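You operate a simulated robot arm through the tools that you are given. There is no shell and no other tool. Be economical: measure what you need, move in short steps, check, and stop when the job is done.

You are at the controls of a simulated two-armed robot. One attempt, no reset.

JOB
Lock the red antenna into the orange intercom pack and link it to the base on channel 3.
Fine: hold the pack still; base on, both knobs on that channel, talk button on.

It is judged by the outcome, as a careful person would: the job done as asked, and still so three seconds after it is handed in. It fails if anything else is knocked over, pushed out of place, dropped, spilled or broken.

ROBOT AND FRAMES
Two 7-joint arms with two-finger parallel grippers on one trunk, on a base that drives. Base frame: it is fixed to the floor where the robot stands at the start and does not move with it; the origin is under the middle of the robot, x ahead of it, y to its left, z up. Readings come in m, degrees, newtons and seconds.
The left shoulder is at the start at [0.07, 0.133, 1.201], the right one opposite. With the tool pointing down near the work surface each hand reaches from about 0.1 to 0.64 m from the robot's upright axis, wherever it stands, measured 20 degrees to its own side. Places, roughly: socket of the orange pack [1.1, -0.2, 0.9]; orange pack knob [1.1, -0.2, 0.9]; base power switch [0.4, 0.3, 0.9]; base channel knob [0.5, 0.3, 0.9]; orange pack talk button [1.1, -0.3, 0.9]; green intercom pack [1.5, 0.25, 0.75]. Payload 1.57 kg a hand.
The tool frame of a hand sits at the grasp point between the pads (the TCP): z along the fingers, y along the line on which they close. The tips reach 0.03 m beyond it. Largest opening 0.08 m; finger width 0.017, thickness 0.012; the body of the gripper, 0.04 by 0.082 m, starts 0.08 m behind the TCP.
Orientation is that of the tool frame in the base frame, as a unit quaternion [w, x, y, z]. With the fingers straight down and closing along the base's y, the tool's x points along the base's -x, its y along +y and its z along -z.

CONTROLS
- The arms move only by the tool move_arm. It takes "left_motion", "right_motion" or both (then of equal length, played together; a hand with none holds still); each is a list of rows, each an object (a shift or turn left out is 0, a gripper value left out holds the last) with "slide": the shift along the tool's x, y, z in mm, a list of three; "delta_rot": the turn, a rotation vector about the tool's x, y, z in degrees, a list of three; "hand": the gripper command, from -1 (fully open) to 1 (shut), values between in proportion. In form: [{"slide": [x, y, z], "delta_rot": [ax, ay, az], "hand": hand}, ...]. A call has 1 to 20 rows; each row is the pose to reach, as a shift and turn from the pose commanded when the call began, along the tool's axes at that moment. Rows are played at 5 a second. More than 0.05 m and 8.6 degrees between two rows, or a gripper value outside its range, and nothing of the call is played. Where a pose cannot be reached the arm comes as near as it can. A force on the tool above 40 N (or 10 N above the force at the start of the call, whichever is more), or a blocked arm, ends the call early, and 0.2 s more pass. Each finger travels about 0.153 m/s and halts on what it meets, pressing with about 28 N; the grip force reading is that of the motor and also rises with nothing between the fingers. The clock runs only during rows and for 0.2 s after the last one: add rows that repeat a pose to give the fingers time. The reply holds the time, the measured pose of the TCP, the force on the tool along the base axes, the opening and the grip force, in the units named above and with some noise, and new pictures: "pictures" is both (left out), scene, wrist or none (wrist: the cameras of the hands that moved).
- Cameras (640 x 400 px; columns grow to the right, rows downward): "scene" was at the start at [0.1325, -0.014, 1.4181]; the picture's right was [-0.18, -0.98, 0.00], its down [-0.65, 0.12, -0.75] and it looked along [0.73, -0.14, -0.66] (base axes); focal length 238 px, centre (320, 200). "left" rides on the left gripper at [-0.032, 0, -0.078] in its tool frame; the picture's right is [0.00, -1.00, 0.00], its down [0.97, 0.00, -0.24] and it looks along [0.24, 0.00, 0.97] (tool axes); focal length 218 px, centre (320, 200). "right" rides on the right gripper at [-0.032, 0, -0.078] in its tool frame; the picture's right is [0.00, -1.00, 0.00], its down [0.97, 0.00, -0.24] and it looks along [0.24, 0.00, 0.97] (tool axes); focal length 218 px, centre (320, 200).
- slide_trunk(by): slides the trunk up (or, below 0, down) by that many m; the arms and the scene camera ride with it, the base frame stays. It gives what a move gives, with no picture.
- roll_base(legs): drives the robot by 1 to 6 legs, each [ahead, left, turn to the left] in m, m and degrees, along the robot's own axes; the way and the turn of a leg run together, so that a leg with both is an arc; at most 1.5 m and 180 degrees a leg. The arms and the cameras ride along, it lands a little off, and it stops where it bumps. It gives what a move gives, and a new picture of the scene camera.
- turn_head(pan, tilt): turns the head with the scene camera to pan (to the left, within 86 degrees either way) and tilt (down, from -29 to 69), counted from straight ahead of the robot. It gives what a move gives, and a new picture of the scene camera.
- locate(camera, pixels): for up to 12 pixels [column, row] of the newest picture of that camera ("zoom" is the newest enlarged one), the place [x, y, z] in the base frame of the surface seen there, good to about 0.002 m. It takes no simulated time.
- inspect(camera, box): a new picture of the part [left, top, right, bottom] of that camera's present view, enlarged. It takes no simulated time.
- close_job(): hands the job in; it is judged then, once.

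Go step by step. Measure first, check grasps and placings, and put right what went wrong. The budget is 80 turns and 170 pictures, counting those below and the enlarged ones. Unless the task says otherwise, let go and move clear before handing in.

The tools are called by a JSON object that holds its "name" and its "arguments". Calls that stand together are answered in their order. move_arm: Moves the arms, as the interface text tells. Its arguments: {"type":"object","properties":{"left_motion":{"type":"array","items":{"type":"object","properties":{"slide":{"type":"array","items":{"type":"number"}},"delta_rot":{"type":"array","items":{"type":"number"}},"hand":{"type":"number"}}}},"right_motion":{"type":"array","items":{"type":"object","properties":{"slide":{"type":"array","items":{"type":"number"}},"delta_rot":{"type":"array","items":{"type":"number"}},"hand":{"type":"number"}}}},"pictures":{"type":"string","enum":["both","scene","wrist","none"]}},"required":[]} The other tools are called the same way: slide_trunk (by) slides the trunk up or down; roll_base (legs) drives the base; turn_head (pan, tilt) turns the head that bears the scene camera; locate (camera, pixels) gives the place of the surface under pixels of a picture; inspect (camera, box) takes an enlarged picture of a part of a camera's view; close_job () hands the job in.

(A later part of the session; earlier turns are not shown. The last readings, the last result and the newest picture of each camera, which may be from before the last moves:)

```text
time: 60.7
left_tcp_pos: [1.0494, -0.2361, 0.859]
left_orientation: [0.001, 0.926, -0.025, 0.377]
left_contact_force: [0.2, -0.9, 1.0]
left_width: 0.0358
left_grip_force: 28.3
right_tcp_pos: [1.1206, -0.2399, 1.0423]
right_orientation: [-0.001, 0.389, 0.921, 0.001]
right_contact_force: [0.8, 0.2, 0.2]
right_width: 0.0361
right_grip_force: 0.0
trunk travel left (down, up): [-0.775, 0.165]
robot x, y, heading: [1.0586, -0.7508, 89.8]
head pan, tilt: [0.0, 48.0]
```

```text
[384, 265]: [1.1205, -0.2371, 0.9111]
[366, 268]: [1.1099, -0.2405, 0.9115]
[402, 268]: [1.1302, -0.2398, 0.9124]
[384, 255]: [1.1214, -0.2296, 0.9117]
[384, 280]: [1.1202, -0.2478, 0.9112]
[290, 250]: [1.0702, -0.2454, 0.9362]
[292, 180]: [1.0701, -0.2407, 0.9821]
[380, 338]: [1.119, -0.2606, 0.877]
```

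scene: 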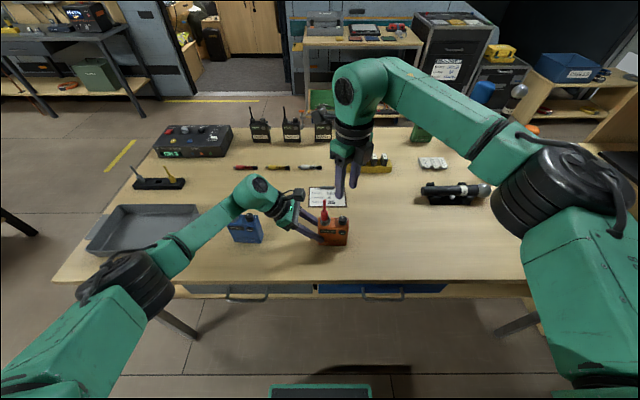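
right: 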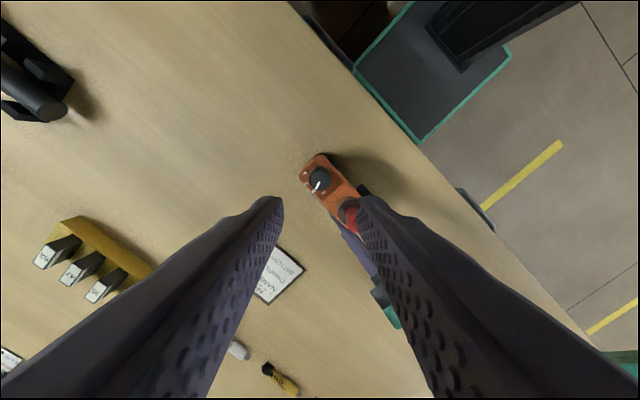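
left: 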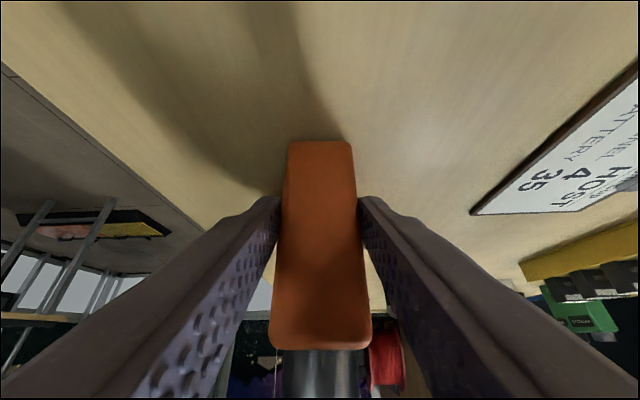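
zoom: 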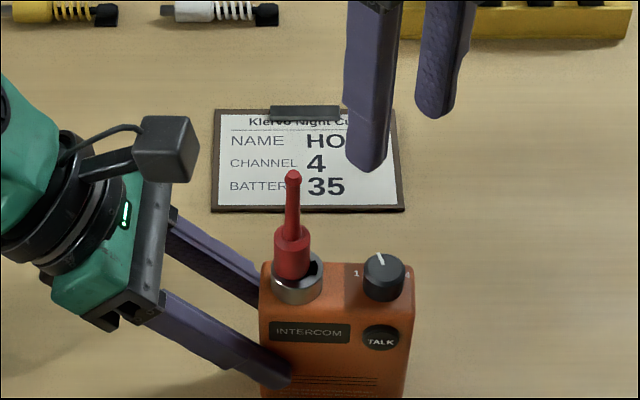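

The knob is centred at (1.120,-0.239), right under the TCP. I'll descend, close, and turn +36°.

{"name": "move_arm", "arguments": {"right_motion": [{"slide": [0, 0, 40]}, {"slide": [0, 0, 80]}, {"slide": [0, 0, 105]}, {"slide": [0, 0, 114]}, {"slide": [0, 0, 114]}, {"slide": [0, 0, 114], "hand": 1}, {"slide": [0, 0, 114]}, {"slide": [0, 0, 114]}], "pictures": "wrist"}}

{"name": "inspect", "arguments": {"camera": "scene", "box": [280, 165, 380, 245]}}

```text
time: 62.5
left_tcp_pos: [1.0482, -0.2365, 0.8583]
left_orientation: [0.0, 0.926, -0.023, 0.377]
left_contact_force: [5.9, 4.3, -0.6]
left_width: 0.0356
left_grip_force: 28.0
right_tcp_pos: [1.1182, -0.2385, 0.9281]
right_orientation: [0.0, 0.389, 0.921, -0.001]
right_contact_force: [-6.1, -4.1, -0.4]
right_width: 0.0205
right_grip_force: 27.3
trunk travel left (down, up): [-0.775, 0.165]
robot x, y, heading: [1.0563, -0.7543, 89.6]
head pan, tilt: [0.0, 48.0]
```

right: 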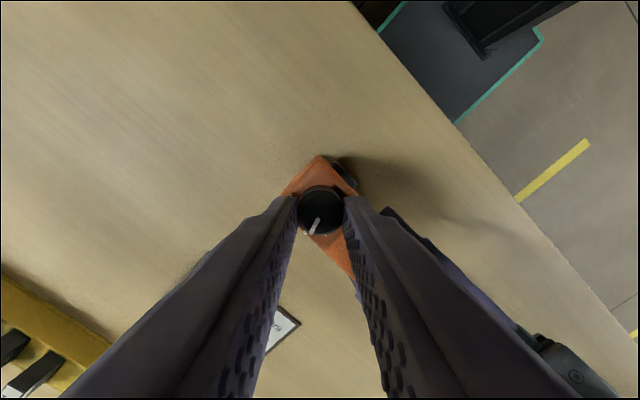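

```text
5.00 times, centred on (330, 205) of scene
```

zoom: 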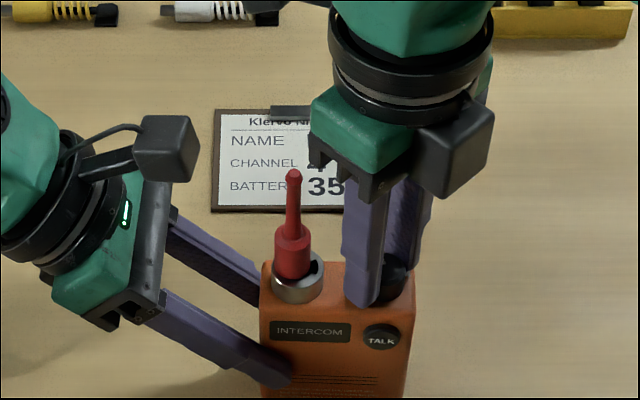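

Knob gripped at 20.5 mm. Turn clockwise 36°.

{"name": "move_arm", "arguments": {"right_motion": [{"delta_rot": [0, 0, 7.2]}, {"delta_rot": [0, 0, 14.4]}, {"delta_rot": [0, 0, 21.6]}, {"delta_rot": [0, 0, 28.8]}, {"delta_rot": [0, 0, 36]}, {"delta_rot": [0, 0, 36]}], "pictures": "wrist"}}

{"name": "inspect", "arguments": {"camera": "right", "box": [260, 150, 380, 250]}}

```text
time: 63.9
left_tcp_pos: [1.0495, -0.2371, 0.8587]
left_orientation: [0.001, 0.926, -0.024, 0.377]
left_contact_force: [2.7, -5.6, 6.1]
left_width: 0.0356
left_grip_force: 28.1
right_tcp_pos: [1.1205, -0.2389, 0.9287]
right_orientation: [-0.001, 0.656, 0.755, 0.001]
right_contact_force: [-1.6, 5.8, -3.3]
right_width: 0.0204
right_grip_force: 28.1
trunk travel left (down, up): [-0.775, 0.165]
robot x, y, heading: [1.059, -0.7508, 89.9]
head pan, tilt: [0.0, 48.0]
```

right: 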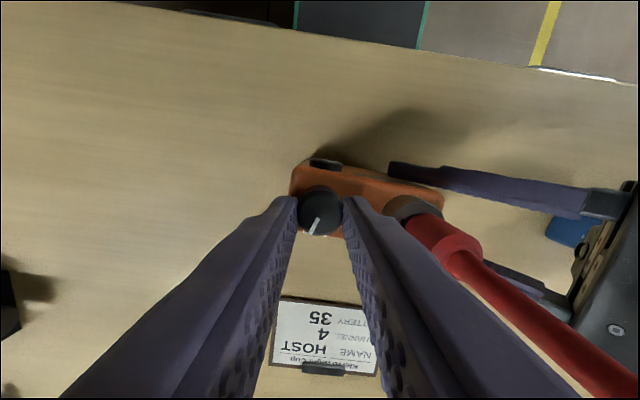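

```text
4.00 times, centred on (320, 200) of right
```

zoom: 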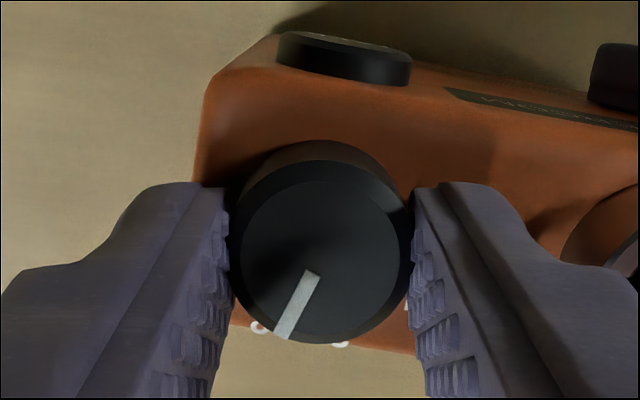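

The pointer now sits near the "3" label. I'll release, rise and check.

{"name": "move_arm", "arguments": {"right_motion": [{"hand": 0.25}, {"hand": 0.25}, {"slide": [0, 0, -40]}, {"slide": [0, 0, -80]}, {"slide": [0, 0, -120]}], "pictures": "both"}}

{"name": "inspect", "arguments": {"camera": "right", "box": [280, 150, 380, 220]}}

{"name": "inspect", "arguments": {"camera": "scene", "box": [140, 115, 250, 195]}}

{"name": "inspect", "arguments": {"camera": "scene", "box": [290, 190, 370, 250]}}

```text
time: 65.1
left_tcp_pos: [1.048, -0.2372, 0.8586]
left_orientation: [0.0, 0.926, -0.023, 0.377]
left_contact_force: [-2.8, 0.2, 2.4]
left_width: 0.0354
left_grip_force: 27.0
right_tcp_pos: [1.1183, -0.2431, 1.0488]
right_orientation: [0.001, 0.655, 0.756, 0.0]
right_contact_force: [-0.6, -0.3, -0.1]
right_width: 0.03
right_grip_force: 0.2
trunk travel left (down, up): [-0.775, 0.165]
robot x, y, heading: [1.0582, -0.75, 89.8]
head pan, tilt: [0.0, 48.0]
```

scene: 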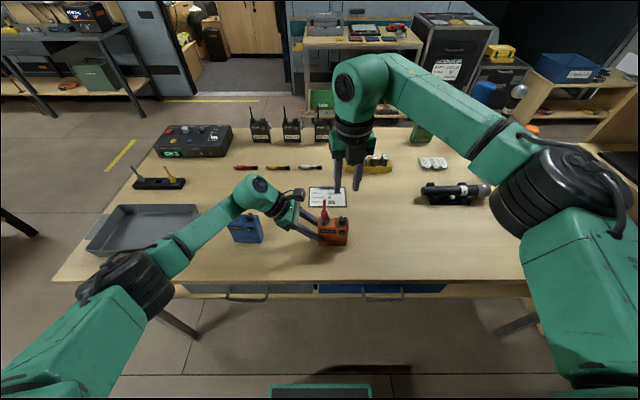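
right: 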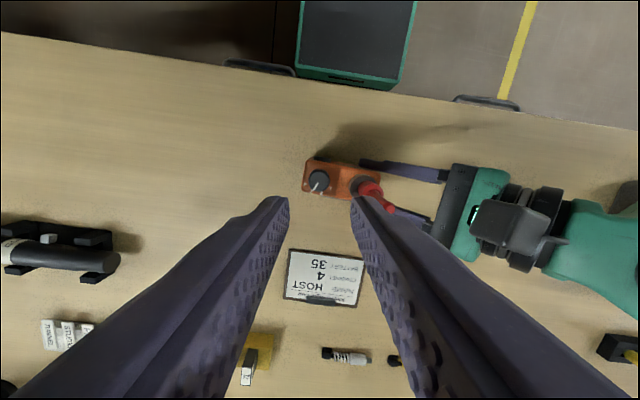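

```text
5.71 times, centred on (330, 185) of right
```

zoom: 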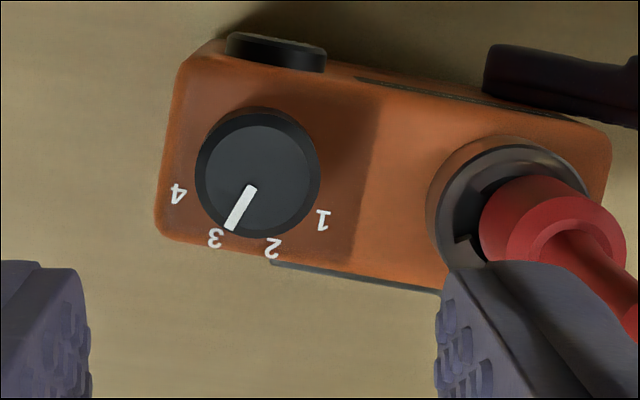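

```text
5.00 times, centred on (195, 155) of scene
```

zoom: 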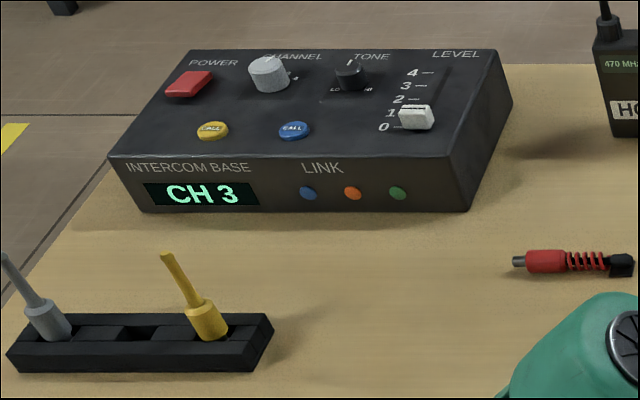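

```text
6.67 times, centred on (330, 220) of scene
```

zoom: 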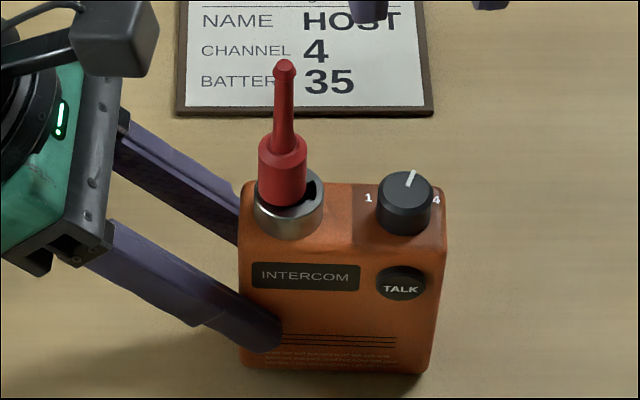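

The pack knob points at 3, the base shows CH 3, and the LINK LEDs are dim because TALK isn't on yet. I'll press TALK at (1.119,-0.261,0.877) with closed right fingers lowered in front of it and pushed in +y.

{"name": "move_arm", "arguments": {"right_motion": [{"slide": [-24, -3, 0], "delta_rot": [0, 0, 5.5], "hand": 1}, {"slide": [-47, -6, 0], "delta_rot": [0, 0, 11]}, {"slide": [-47, -6, 45], "delta_rot": [0, 0, 11]}, {"slide": [-47, -6, 90], "delta_rot": [0, 0, 11]}, {"slide": [-47, -6, 130], "delta_rot": [0, 0, 11]}, {"slide": [-47, -6, 157], "delta_rot": [0, 0, 11]}, {"slide": [-47, -6, 157], "delta_rot": [0, 0, 11]}], "pictures": "both"}}

{"name": "inspect", "arguments": {"camera": "scene", "box": [290, 190, 370, 250]}}

{"name": "inspect", "arguments": {"camera": "right", "box": [260, 130, 380, 270]}}

```text
time: 66.7
left_tcp_pos: [1.0486, -0.2381, 0.8599]
left_orientation: [0.0, 0.926, -0.023, 0.377]
left_contact_force: [0.1, -1.5, 0.1]
left_width: 0.0358
left_grip_force: 28.5
right_tcp_pos: [1.1205, -0.2854, 0.8905]
right_orientation: [-0.001, 0.725, 0.689, 0.0]
right_contact_force: [-0.2, 0.8, 0.7]
right_width: 0.0001
right_grip_force: 21.4
trunk travel left (down, up): [-0.775, 0.165]
robot x, y, heading: [1.0621, -0.7546, 89.9]
head pan, tilt: [0.0, 48.0]
```

scene: 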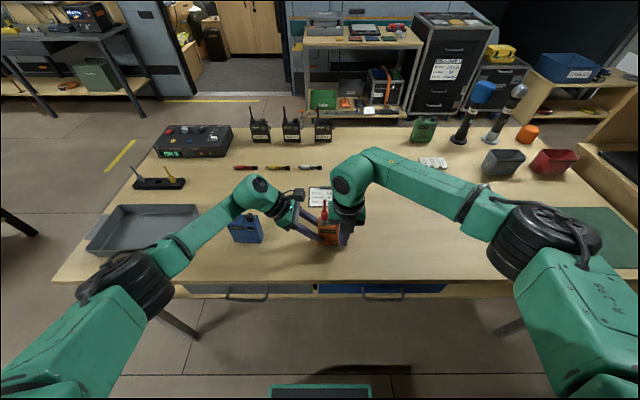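
right: 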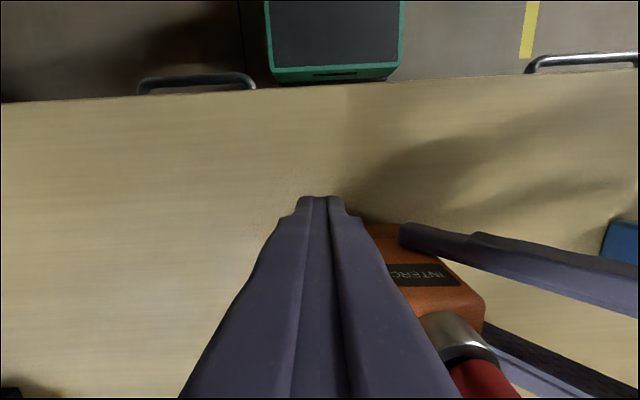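

```text
6.67 times, centred on (330, 220) of scene
```

zoom: 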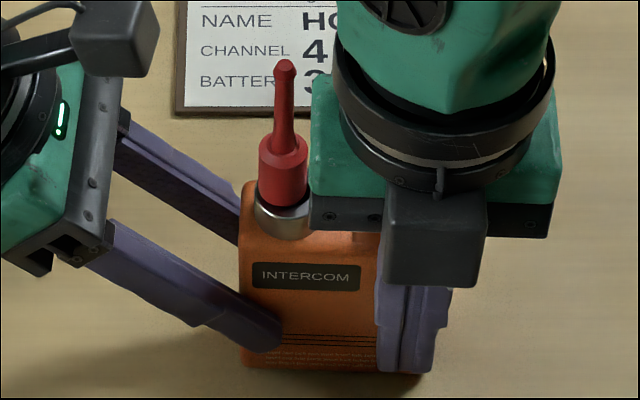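

```text
2.86 times, centred on (320, 200) of right
```

zoom: 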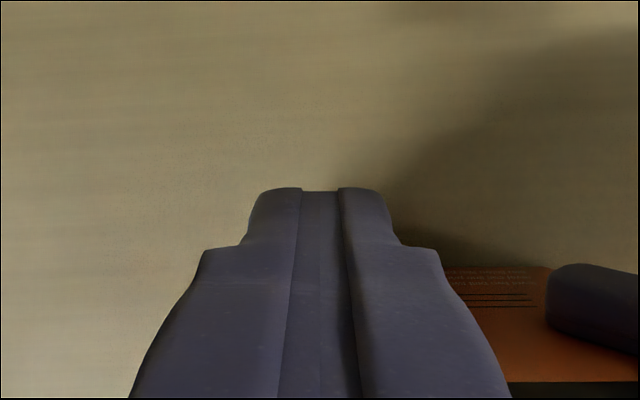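

The fingers sit in front of TALK. The gripper body will pass near the whip, so I'll shift 4 mm right and 6 mm up, then push in +y in small steps.

{"name": "move_arm", "arguments": {"right_motion": [{"slide": [0, 4, -6]}, {"slide": [10, 4, -6]}, {"slide": [14, 4, -6]}, {"slide": [16, 4, -6]}, {"slide": [18, 4, -6]}, {"slide": [20, 4, -6]}, {"slide": [22, 4, -6]}, {"slide": [22, 4, -6]}], "pictures": "none"}}

{"name": "inspect", "arguments": {"camera": "scene", "box": [140, 115, 250, 195]}}

{"name": "inspect", "arguments": {"camera": "scene", "box": [290, 190, 370, 250]}}

```text
time: 68.5
left_tcp_pos: [1.048, -0.2375, 0.8584]
left_orientation: [0.0, 0.926, -0.023, 0.377]
left_contact_force: [-1.0, 10.4, -2.1]
left_width: 0.0353
left_grip_force: 27.4
right_tcp_pos: [1.1241, -0.266, 0.8964]
right_orientation: [0.001, 0.724, 0.689, 0.0]
right_contact_force: [0.5, -9.9, 3.1]
right_width: 0.0
right_grip_force: 21.7
trunk travel left (down, up): [-0.775, 0.165]
robot x, y, heading: [1.0577, -0.753, 90.0]
head pan, tilt: [0.0, 48.0]
```

```text
5.00 times, centred on (195, 155) of scene
```

zoom: 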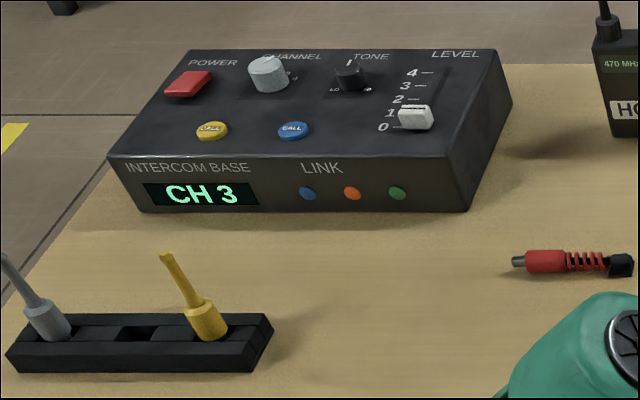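

```text
6.67 times, centred on (330, 220) of scene
```

zoom: 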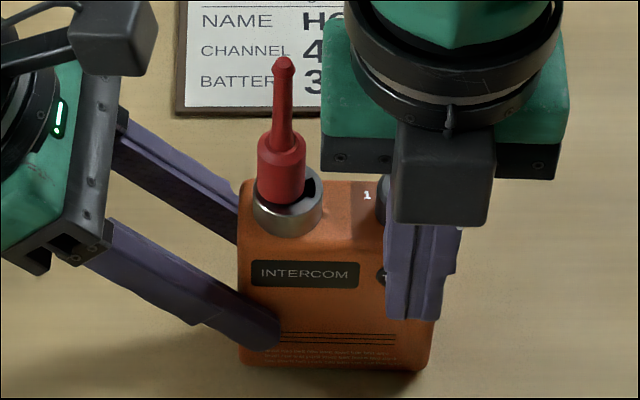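

In contact at 10 N. I'll push a few mm further, then back off to see the button state.

{"name": "move_arm", "arguments": {"right_motion": [{"slide": [2, 0, 0]}, {"slide": [4, 0, 0]}, {"slide": [6, 0, 0]}, {"slide": [8, 0, 0]}, {"slide": [8, 0, 0]}], "pictures": "none"}}

{"name": "inspect", "arguments": {"camera": "scene", "box": [140, 115, 250, 195]}}

```text
time: 69.7
left_tcp_pos: [1.0474, -0.2365, 0.8589]
left_orientation: [0.0, 0.926, -0.023, 0.377]
left_contact_force: [-10.1, 18.9, -4.2]
left_width: 0.0373
left_grip_force: 28.1
right_tcp_pos: [1.1274, -0.2589, 0.8965]
right_orientation: [0.002, 0.725, 0.689, 0.0]
right_contact_force: [8.9, -19.1, 5.1]
right_width: 0.0001
right_grip_force: 21.2
trunk travel left (down, up): [-0.775, 0.165]
robot x, y, heading: [1.06, -0.7535, 89.7]
head pan, tilt: [0.0, 48.0]
```

```text
5.00 times, centred on (195, 155) of scene
```

zoom: 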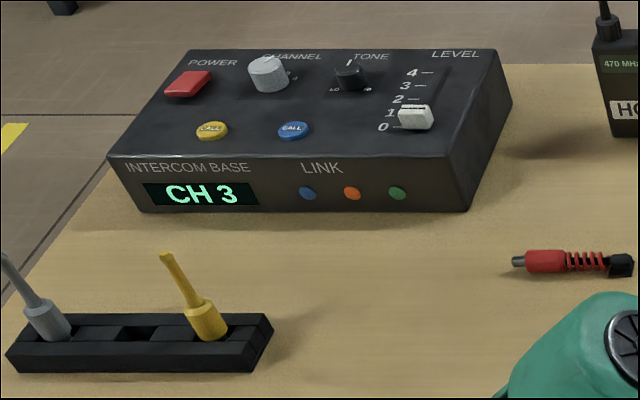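

The pack is starting to yaw slightly (left width 37.3 mm), so I'll back off and check the button and pack.

{"name": "move_arm", "arguments": {"right_motion": [{"slide": [-15, 0, 0]}, {"slide": [-40, 0, 0]}, {"slide": [-40, 0, -50]}, {"slide": [-40, 40, -90]}, {"slide": [-40, 80, -90]}, {"slide": [-40, 80, -90]}], "pictures": "scene"}}

{"name": "inspect", "arguments": {"camera": "scene", "box": [290, 190, 370, 250]}}

{"name": "inspect", "arguments": {"camera": "scene", "box": [140, 115, 250, 195]}}

```text
refused: row 4 steps farther than a row can; nothing moved
```

```text
6.67 times, centred on (330, 220) of scene
```

zoom: 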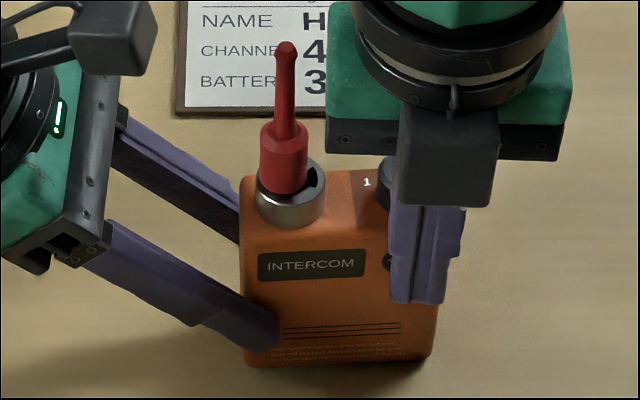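

```text
5.00 times, centred on (195, 155) of scene
```

zoom: 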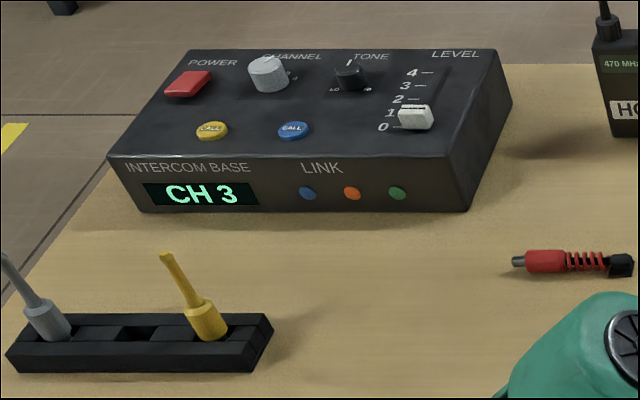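

{"name": "move_arm", "arguments": {"right_motion": [{"slide": [-15, 0, 0]}, {"slide": [-40, 0, 0]}, {"slide": [-40, 0, -45]}, {"slide": [-40, 25, -85]}, {"slide": [-40, 60, -90]}, {"slide": [-40, 80, -90]}], "pictures": "scene"}}

{"name": "inspect", "arguments": {"camera": "scene", "box": [290, 190, 370, 250]}}

{"name": "inspect", "arguments": {"camera": "scene", "box": [140, 115, 250, 195]}}

```text
time: 71.1
left_tcp_pos: [1.0495, -0.2376, 0.8587]
left_orientation: [0.0, 0.926, -0.024, 0.377]
left_contact_force: [0.0, 0.4, 0.0]
left_width: 0.0354
left_grip_force: 27.6
right_tcp_pos: [1.2035, -0.3002, 0.9885]
right_orientation: [0.001, 0.725, 0.689, 0.0]
right_contact_force: [-0.7, 0.4, -0.7]
right_width: 0.0
right_grip_force: 20.8
trunk travel left (down, up): [-0.775, 0.165]
robot x, y, heading: [1.061, -0.7518, 89.8]
head pan, tilt: [0.0, 48.0]
```

scene: 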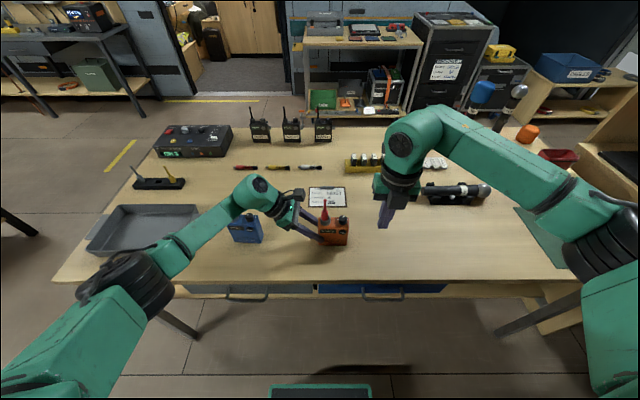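

```text
6.67 times, centred on (330, 220) of scene
```

zoom: 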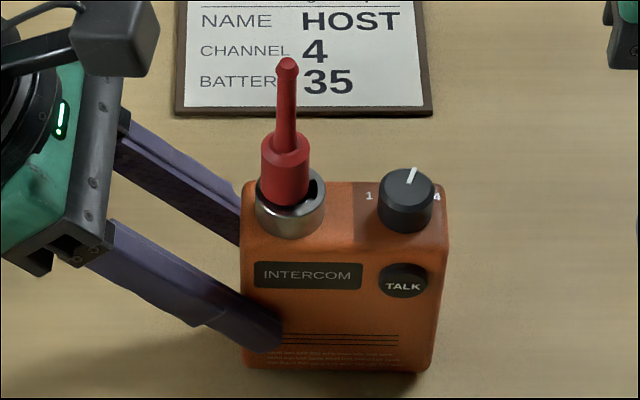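

```text
5.00 times, centred on (195, 155) of scene
```

zoom: 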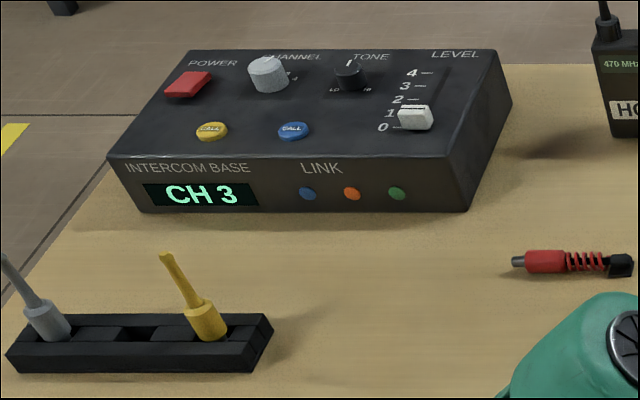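

{"name": "inspect", "arguments": {"camera": "scene", "box": [310, 200, 360, 250]}}

{"name": "locate", "arguments": {"camera": "zoom", "pixels": [[415, 415], [400, 330], [415, 320], [415, 345], [300, 345], [340, 380], [415, 380]]}}

```text
8.00 times, centred on (335, 225) of scene
```

zoom: 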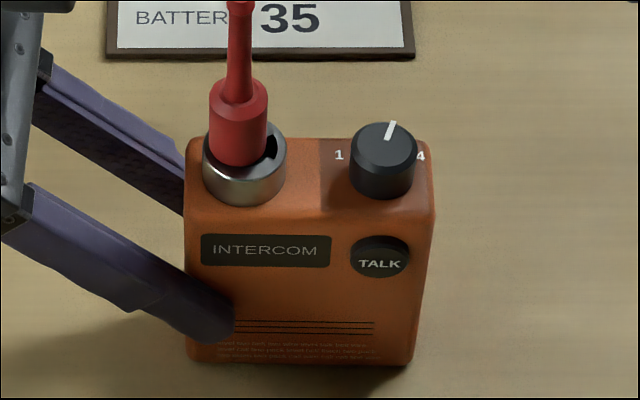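

```text
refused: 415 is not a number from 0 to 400
```

{"name": "locate", "arguments": {"camera": "zoom", "pixels": [[380, 265], [380, 250], [365, 258], [396, 258], [330, 280], [380, 290], [412, 285], [340, 300], [220, 260], [237, 120], [385, 148]]}}

{"name": "inspect", "arguments": {"camera": "right", "box": [320, 100, 640, 300]}}

```text
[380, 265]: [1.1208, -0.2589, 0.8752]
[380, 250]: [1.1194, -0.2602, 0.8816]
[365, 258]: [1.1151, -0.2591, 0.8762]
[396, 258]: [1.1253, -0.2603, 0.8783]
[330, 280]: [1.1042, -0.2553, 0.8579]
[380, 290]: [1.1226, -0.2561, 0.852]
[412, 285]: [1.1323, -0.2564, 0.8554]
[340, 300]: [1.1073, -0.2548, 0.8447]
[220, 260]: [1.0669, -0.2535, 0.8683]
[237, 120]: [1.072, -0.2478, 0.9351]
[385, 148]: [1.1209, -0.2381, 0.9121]
```

```text
2.00 times, centred on (480, 200) of right
```

zoom: 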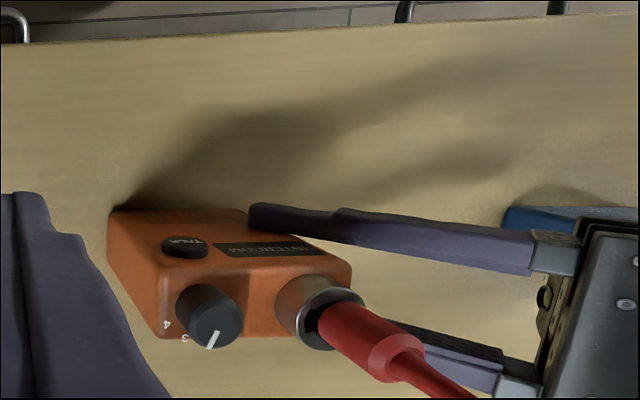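

TALK now protrudes about 4 mm versus roughly 6–8 mm before, so it may have latched. I'll compare it with the blue pack's unpressed button.

{"name": "inspect", "arguments": {"camera": "scene", "box": [220, 200, 270, 250]}}

{"name": "inspect", "arguments": {"camera": "right", "box": [360, 190, 520, 300]}}

```text
8.00 times, centred on (245, 225) of scene
```

zoom: 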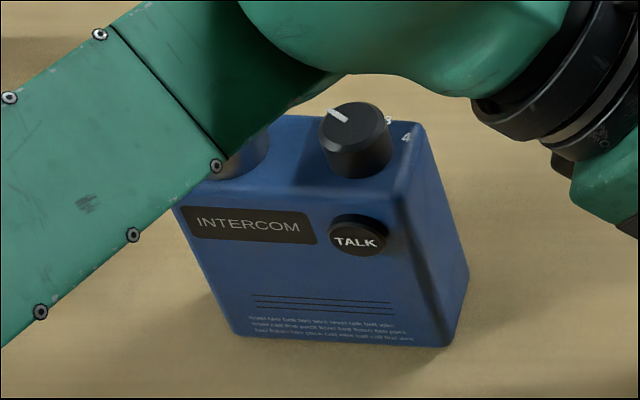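

```text
3.64 times, centred on (440, 245) of right
```

zoom: 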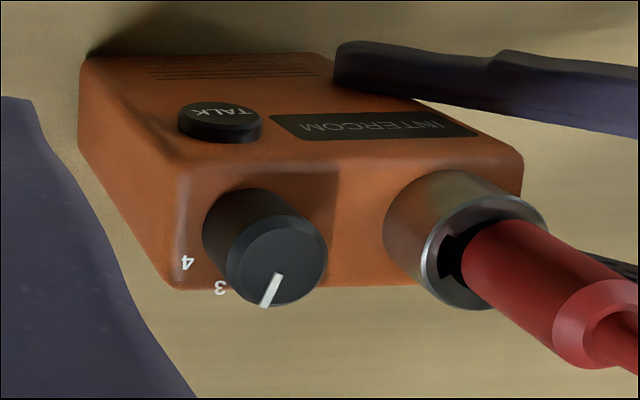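

{"name": "locate", "arguments": {"camera": "scene", "pixels": [[249.4, 230], [249.4, 228], [248.5, 234.5], [243, 233], [251, 231], [255, 236]]}}

{"name": "locate", "arguments": {"camera": "zoom", "pixels": [[222, 110], [205, 108], [245, 112], [222, 95], [180, 90], [290, 90], [265, 130], [535, 215], [440, 300], [480, 235]]}}

```text
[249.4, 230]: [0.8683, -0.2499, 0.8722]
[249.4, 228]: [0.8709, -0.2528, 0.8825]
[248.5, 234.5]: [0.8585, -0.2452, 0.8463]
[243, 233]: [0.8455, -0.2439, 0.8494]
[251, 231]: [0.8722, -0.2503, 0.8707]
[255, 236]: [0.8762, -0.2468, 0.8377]
```

```text
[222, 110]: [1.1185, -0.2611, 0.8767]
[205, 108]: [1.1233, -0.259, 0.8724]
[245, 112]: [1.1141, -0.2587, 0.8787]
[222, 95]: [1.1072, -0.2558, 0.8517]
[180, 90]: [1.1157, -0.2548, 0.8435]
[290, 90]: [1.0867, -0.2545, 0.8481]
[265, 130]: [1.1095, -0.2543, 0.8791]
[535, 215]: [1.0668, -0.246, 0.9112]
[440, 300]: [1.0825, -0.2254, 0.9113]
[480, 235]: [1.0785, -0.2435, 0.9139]
```

The protrusion (4.5 mm) matches the unpressed blue button, so its state is ambiguous. First I'll make sure the antenna is at its stop: regrip the collar from a wound-back yaw and twist further while watching the LINK LED.

{"name": "move_arm", "arguments": {"right_motion": [{"slide": [0, 0, -45], "hand": 0.2}, {"slide": [0, 0, -90], "delta_rot": [0, 0, -8.2]}, {"slide": [9, -22, -90], "delta_rot": [0, 0, -16.4]}, {"slide": [18, -45, -90], "delta_rot": [0, 0, -24.6]}, {"slide": [27, -67, -90], "delta_rot": [0, 0, -32.8]}, {"slide": [36, -90, -90], "delta_rot": [0, 0, -41]}, {"slide": [45, -112, -90], "delta_rot": [0, 0, -49.2]}, {"slide": [54, -134, -90], "delta_rot": [0, 0, -57.4]}, {"slide": [54, -134, -90], "delta_rot": [0, 0, -65.6]}, {"slide": [54, -134, -90], "delta_rot": [0, 0, -73.8]}, {"slide": [54, -134, -90], "delta_rot": [0, 0, -82]}, {"slide": [54, -134, -90], "delta_rot": [0, 0, -90]}, {"slide": [54, -134, -90], "delta_rot": [0, 0, -90]}], "pictures": "wrist"}}

{"name": "inspect", "arguments": {"camera": "right", "box": [270, 120, 390, 240]}}

```text
time: 73.9
left_tcp_pos: [1.0478, -0.2368, 0.8587]
left_orientation: [0.0, 0.926, -0.023, 0.377]
left_contact_force: [-0.8, 0.0, 1.4]
left_width: 0.0357
left_grip_force: 28.1
right_tcp_pos: [1.0734, -0.2415, 1.0773]
right_orientation: [0.0, 0.025, 1.0, 0.0]
right_contact_force: [0.7, 0.9, -0.2]
right_width: 0.0321
right_grip_force: 0.1
trunk travel left (down, up): [-0.775, 0.165]
robot x, y, heading: [1.0546, -0.7502, 90.0]
head pan, tilt: [0.0, 48.0]
```

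right: 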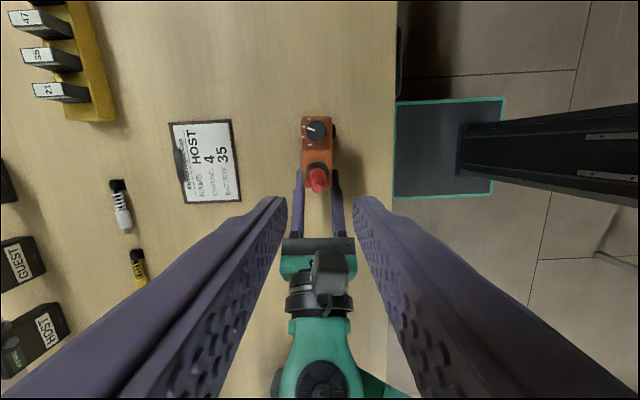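

```text
3.33 times, centred on (330, 180) of right
```

zoom: 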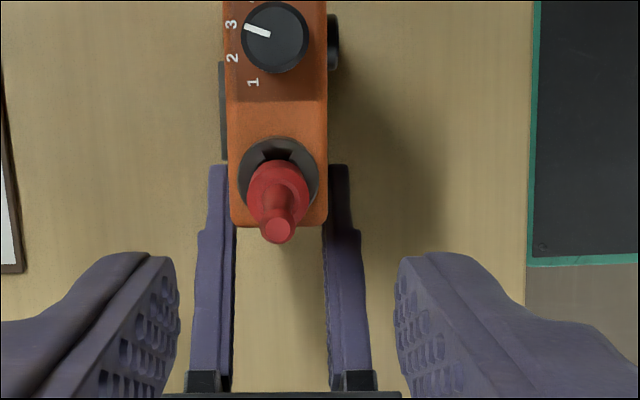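

The notch facing the knob is empty and the antenna is in place. I'll descend, grip the collar, and twist further clockwise.

{"name": "move_arm", "arguments": {"right_motion": [{"slide": [1, 2.5, 40]}, {"slide": [1, 2.5, 80]}, {"slide": [1, 2.5, 110]}, {"slide": [1, 2.5, 124]}, {"slide": [1, 2.5, 124], "hand": 1}, {"slide": [1, 2.5, 124]}, {"slide": [1, 2.5, 125], "delta_rot": [0, 0, 8]}, {"slide": [1, 2.5, 125], "delta_rot": [0, 0, 16]}, {"slide": [1, 2.5, 125], "delta_rot": [0, 0, 24]}, {"slide": [1, 2.5, 125], "delta_rot": [0, 0, 32]}, {"slide": [1, 2.5, 125], "delta_rot": [0, 0, 40]}, {"slide": [1, 2.5, 125], "delta_rot": [0, 0, 48]}, {"slide": [1, 2.5, 125], "delta_rot": [0, 0, 56]}, {"slide": [1, 2.5, 125], "delta_rot": [0, 0, 60]}, {"slide": [1, 2.5, 125], "delta_rot": [0, 0, 60]}], "pictures": "wrist"}}

{"name": "inspect", "arguments": {"camera": "scene", "box": [140, 115, 250, 195]}}

{"name": "inspect", "arguments": {"camera": "scene", "box": [305, 195, 355, 235]}}

```text
time: 77.1
left_tcp_pos: [1.0478, -0.236, 0.8588]
left_orientation: [0.0, 0.926, -0.024, 0.377]
left_contact_force: [4.1, 4.0, 0.0]
left_width: 0.0357
left_grip_force: 28.0
right_tcp_pos: [1.0711, -0.2386, 0.9535]
right_orientation: [0.0, 0.521, 0.853, -0.001]
right_contact_force: [-3.2, -4.1, 0.7]
right_width: 0.0171
right_grip_force: 28.2
trunk travel left (down, up): [-0.775, 0.165]
robot x, y, heading: [1.0569, -0.752, 90.2]
head pan, tilt: [0.0, 48.0]
```

right: 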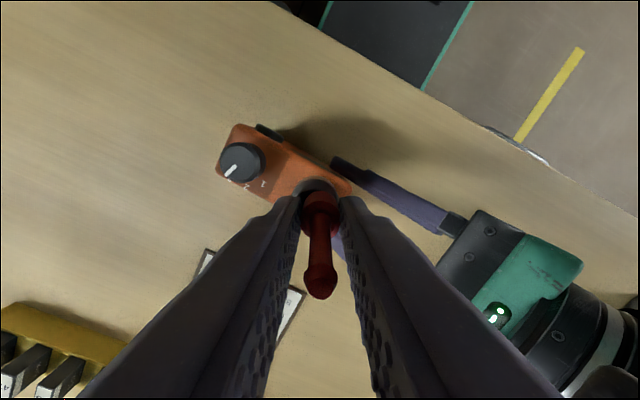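

```text
5.00 times, centred on (195, 155) of scene
```

zoom: 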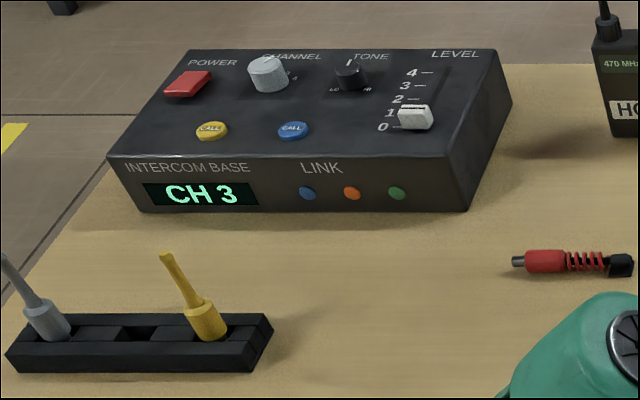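

```text
10.00 times, centred on (330, 215) of scene
```

zoom: 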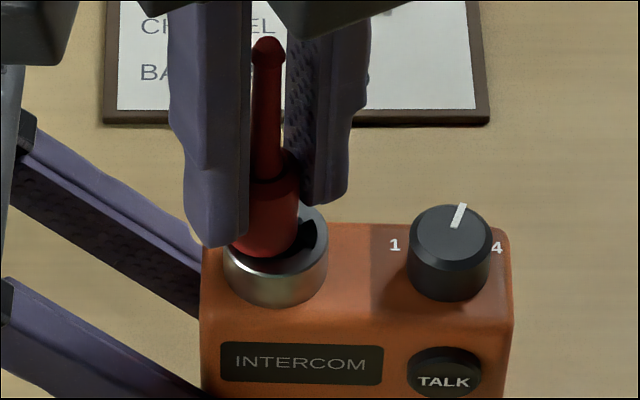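

LED still off. I'll pull-test the antenna again at this angle.

{"name": "move_arm", "arguments": {"right_motion": [{"slide": [0, 0, -2]}, {"slide": [0, 0, -5]}, {"slide": [0, 0, -5]}], "pictures": "none"}}

```text
time: 77.9
left_tcp_pos: [1.0492, -0.2372, 0.8602]
left_orientation: [0.0, 0.925, -0.024, 0.379]
left_contact_force: [4.9, 2.0, 17.9]
left_width: 0.0356
left_grip_force: 27.8
right_tcp_pos: [1.0708, -0.2387, 0.955]
right_orientation: [0.001, 0.522, 0.853, -0.001]
right_contact_force: [-5.8, -1.7, -21.0]
right_width: 0.0173
right_grip_force: 28.4
trunk travel left (down, up): [-0.775, 0.165]
robot x, y, heading: [1.0562, -0.7542, 89.7]
head pan, tilt: [0.0, 48.0]
```

Pull gives -21 N with almost no movement, so the antenna is locked. Next I'll press TALK as a squeeze: straddle the pack at x≈1.1225 so the front finger presses the button and the rear finger backs the pack.

{"name": "move_arm", "arguments": {"right_motion": [{"slide": [0, 0, 5]}, {"slide": [0, 0, 4], "hand": 0.3}, {"slide": [0, 0, 4]}, {"slide": [0, 0, -40]}, {"slide": [0, 0, -85]}, {"slide": [-12, 23, -100], "delta_rot": [0, 0, -8.5], "hand": -0.5}, {"slide": [-24, 46, -100], "delta_rot": [0, 0, -17]}, {"slide": [-24, 46, -100], "delta_rot": [0, 0, -25.5]}, {"slide": [-24, 46, -100], "delta_rot": [0, 0, -34]}, {"slide": [-24, 46, -100], "delta_rot": [0, 0, -42.5]}, {"slide": [-24, 46, -100], "delta_rot": [0, 0, -51]}, {"slide": [-24, 46, -100], "delta_rot": [0, 0, -59.5]}, {"slide": [-24, 46, -100], "delta_rot": [0, 0, -60]}], "pictures": "wrist"}}

{"name": "inspect", "arguments": {"camera": "right", "box": [260, 120, 380, 230]}}

```text
time: 80.7
left_tcp_pos: [1.0484, -0.2371, 0.8588]
left_orientation: [0.0, 0.926, -0.023, 0.377]
left_contact_force: [-2.0, -1.8, 2.5]
left_width: 0.0356
left_grip_force: 28.1
right_tcp_pos: [1.1238, -0.2386, 1.0576]
right_orientation: [0.0, 0.025, 1.0, 0.001]
right_contact_force: [0.9, -0.4, 0.4]
right_width: 0.06
right_grip_force: 0.1
trunk travel left (down, up): [-0.775, 0.165]
robot x, y, heading: [1.0574, -0.752, 89.6]
head pan, tilt: [0.0, 48.0]
```

right: 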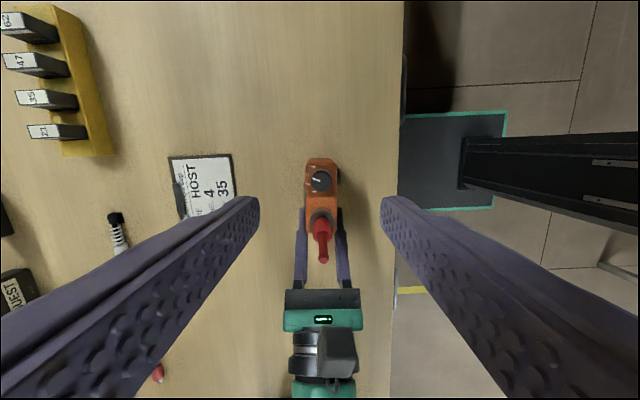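

```text
3.64 times, centred on (320, 175) of right
```

zoom: 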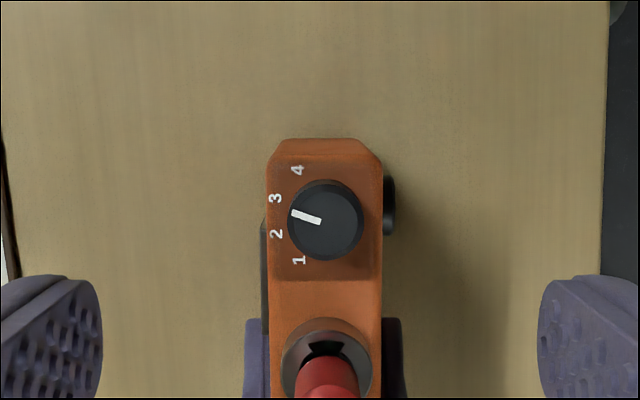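

At this yaw the right wrist box would meet the left one during descent. Since a squeeze holds the pack itself, I'll first release and retract the left hand.

{"name": "move_arm", "arguments": {"left_motion": [{"hand": 0}, {"hand": -1}, {"hand": -1}, {"slide": [0, 0, -40]}, {"slide": [0, 0, -80]}, {"slide": [0, 0, -120]}, {"slide": [10, 0, -160]}, {"slide": [25, 0, -195]}, {"slide": [25, 0, -195]}], "pictures": "scene"}}

{"name": "inspect", "arguments": {"camera": "scene", "box": [290, 190, 370, 250]}}

```text
time: 82.7
left_tcp_pos: [0.9274, -0.2355, 1.0169]
left_orientation: [0.001, 0.926, -0.024, 0.377]
left_contact_force: [-0.4, -0.2, -0.7]
left_width: 0.0801
left_grip_force: 0.1
right_tcp_pos: [1.1234, -0.2391, 1.0567]
right_orientation: [0.001, 0.025, 1.0, 0.0]
right_contact_force: [0.7, -0.6, -0.5]
right_width: 0.0601
right_grip_force: 0.1
trunk travel left (down, up): [-0.775, 0.165]
robot x, y, heading: [1.0575, -0.755, 89.8]
head pan, tilt: [0.0, 48.0]
```

scene: 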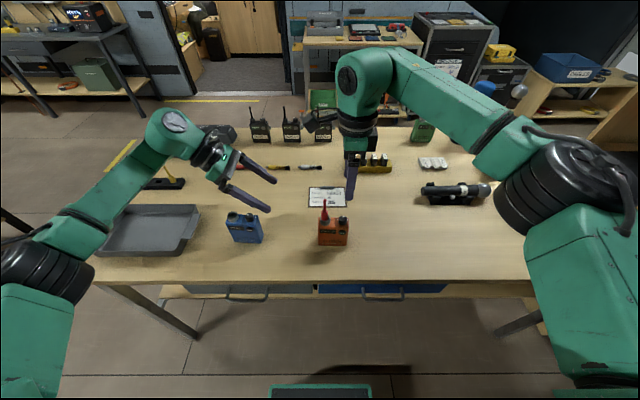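

```text
6.67 times, centred on (330, 220) of scene
```

zoom: 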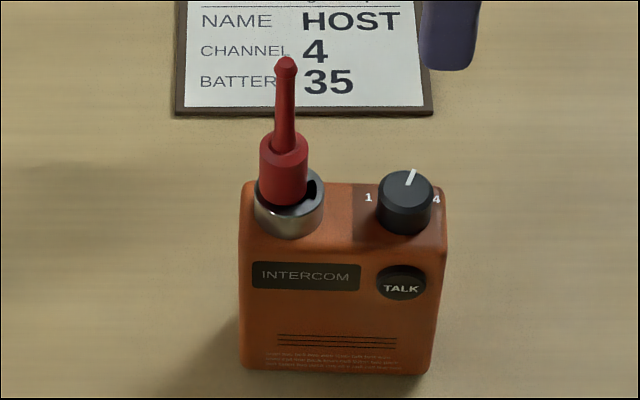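

The pack stands undisturbed. I'll descend with the fingers straddling the pack at the TALK button, without squeezing yet.

{"name": "move_arm", "arguments": {"right_motion": [{"slide": [0, -1, 40]}, {"slide": [0, -1, 80]}, {"slide": [0, -1, 120]}, {"slide": [0, -1, 145]}, {"slide": [0, -1, 160]}, {"slide": [0, -1, 160]}], "pictures": "both"}}

{"name": "inspect", "arguments": {"camera": "scene", "box": [290, 190, 370, 250]}}

```text
time: 84.1
left_tcp_pos: [0.927, -0.2352, 1.0162]
left_orientation: [0.001, 0.926, -0.024, 0.377]
left_contact_force: [0.3, 0.2, -0.9]
left_width: 0.0801
left_grip_force: 0.0
right_tcp_pos: [1.1225, -0.2395, 0.8991]
right_orientation: [0.0, 0.025, 1.0, 0.001]
right_contact_force: [-0.2, -0.3, -0.3]
right_width: 0.0599
right_grip_force: 0.0
trunk travel left (down, up): [-0.775, 0.165]
robot x, y, heading: [1.0622, -0.7518, 89.7]
head pan, tilt: [0.0, 48.0]
```

scene: 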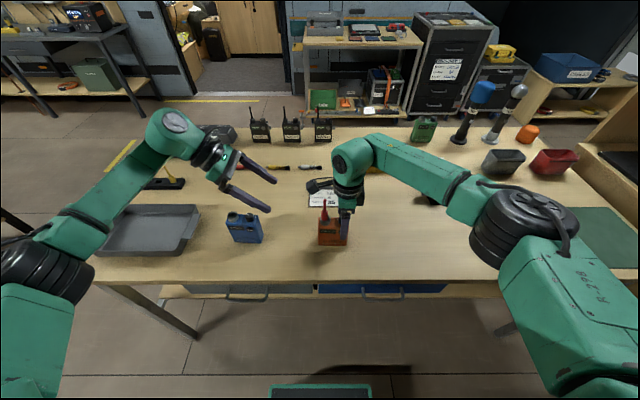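
right: 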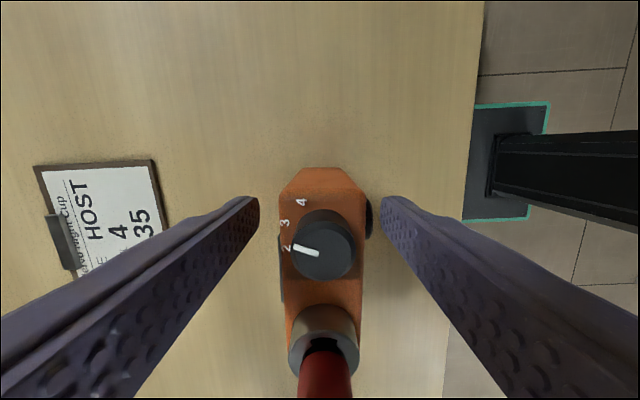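

```text
6.67 times, centred on (330, 220) of scene
```

zoom: 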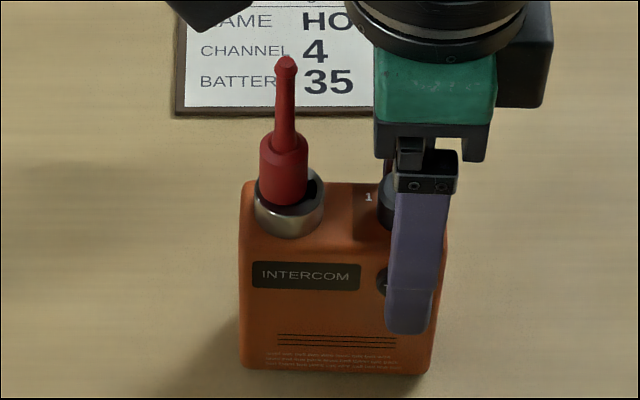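

The front finger covers TALK (zoom 410,270). Squeeze and check the LINK LED.

{"name": "move_arm", "arguments": {"right_motion": [{"hand": 0}, {"hand": 0.2}, {"hand": 1}, {"hand": 1}, {"hand": 1}], "pictures": "none"}}

{"name": "inspect", "arguments": {"camera": "scene", "box": [140, 115, 250, 195]}}

{"name": "inspect", "arguments": {"camera": "scene", "box": [290, 190, 370, 250]}}

```text
time: 85.3
left_tcp_pos: [0.9282, -0.2341, 1.0161]
left_orientation: [0.001, 0.925, -0.024, 0.378]
left_contact_force: [0.6, 0.9, 0.0]
left_width: 0.0799
left_grip_force: 0.1
right_tcp_pos: [1.1219, -0.2391, 0.8995]
right_orientation: [0.0, 0.026, 1.0, 0.0]
right_contact_force: [-0.1, 1.4, 0.0]
right_width: 0.0355
right_grip_force: 27.7
trunk travel left (down, up): [-0.775, 0.165]
robot x, y, heading: [1.057, -0.7529, 89.9]
head pan, tilt: [0.0, 48.0]
```

```text
5.00 times, centred on (195, 155) of scene
```

zoom: 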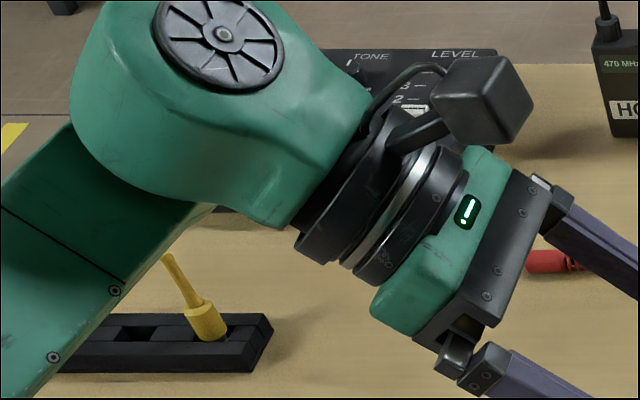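

```text
6.67 times, centred on (330, 220) of scene
```

zoom: 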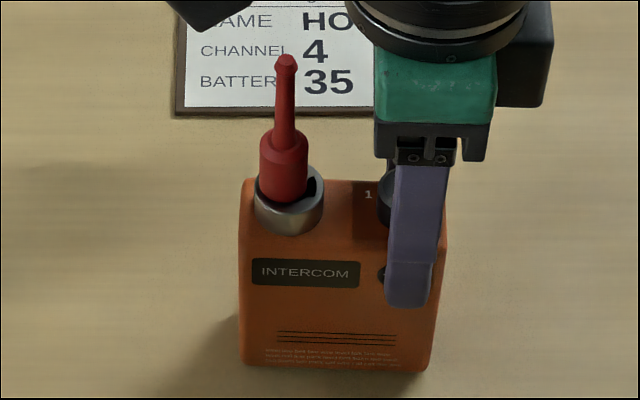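

Squeezed to 35.5 mm, the same as the pack's thickness, so the button went fully flush. I'll release and move the left arm out of the view of the base.

{"name": "move_arm", "arguments": {"right_motion": [{"hand": -0.5}, {"hand": -0.5}, {"hand": -0.5}, {"slide": [0, 0, -40]}, {"slide": [0, 0, -80]}, {"slide": [0, 0, -120]}, {"slide": [0, 0, -120]}], "left_motion": [{"slide": [24, 0, -24]}, {"slide": [48, 0, -48]}, {"slide": [72, 0, -72]}, {"slide": [96, 0, -96]}, {"slide": [120, 0, -120]}, {"slide": [140, 0, -140]}, {"slide": [140, 0, -140]}], "pictures": "scene"}}

{"name": "inspect", "arguments": {"camera": "scene", "box": [140, 115, 250, 195]}}

{"name": "inspect", "arguments": {"camera": "scene", "box": [310, 200, 360, 250]}}

{"name": "locate", "arguments": {"camera": "zoom", "pixels": [[380, 265], [380, 250], [365, 258], [396, 258], [330, 280], [380, 290], [340, 300], [220, 260]]}}

```text
time: 86.9
left_tcp_pos: [0.9315, -0.2375, 1.2134]
left_orientation: [0.0, 0.925, -0.023, 0.378]
left_contact_force: [-0.3, 0.3, 0.4]
left_width: 0.0801
left_grip_force: 0.1
right_tcp_pos: [1.1237, -0.242, 1.0192]
right_orientation: [0.001, 0.025, 1.0, 0.0]
right_contact_force: [-0.2, 0.4, 0.2]
right_width: 0.0599
right_grip_force: 0.1
trunk travel left (down, up): [-0.775, 0.165]
robot x, y, heading: [1.0596, -0.7533, 90.0]
head pan, tilt: [0.0, 48.0]
```

scene: 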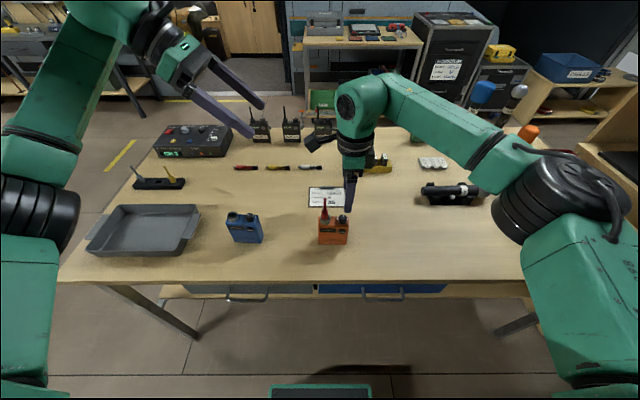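

```text
5.00 times, centred on (195, 155) of scene
```

zoom: 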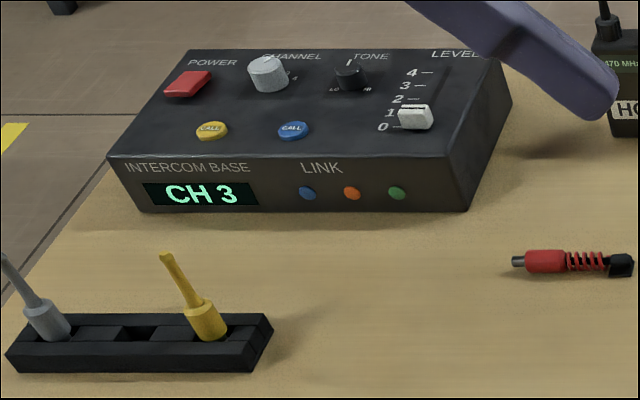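

```text
8.00 times, centred on (335, 225) of scene
```

zoom: 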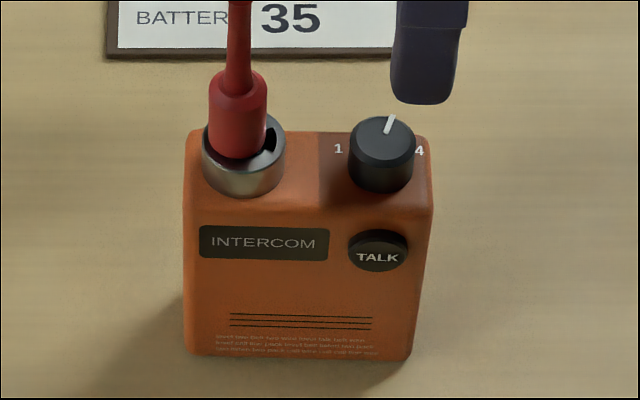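

```text
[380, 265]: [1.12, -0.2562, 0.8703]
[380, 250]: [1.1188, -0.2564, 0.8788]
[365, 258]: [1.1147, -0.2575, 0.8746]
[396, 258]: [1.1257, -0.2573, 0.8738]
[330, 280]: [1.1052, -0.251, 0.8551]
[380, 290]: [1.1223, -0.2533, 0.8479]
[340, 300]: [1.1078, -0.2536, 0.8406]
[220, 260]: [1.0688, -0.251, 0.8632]
```

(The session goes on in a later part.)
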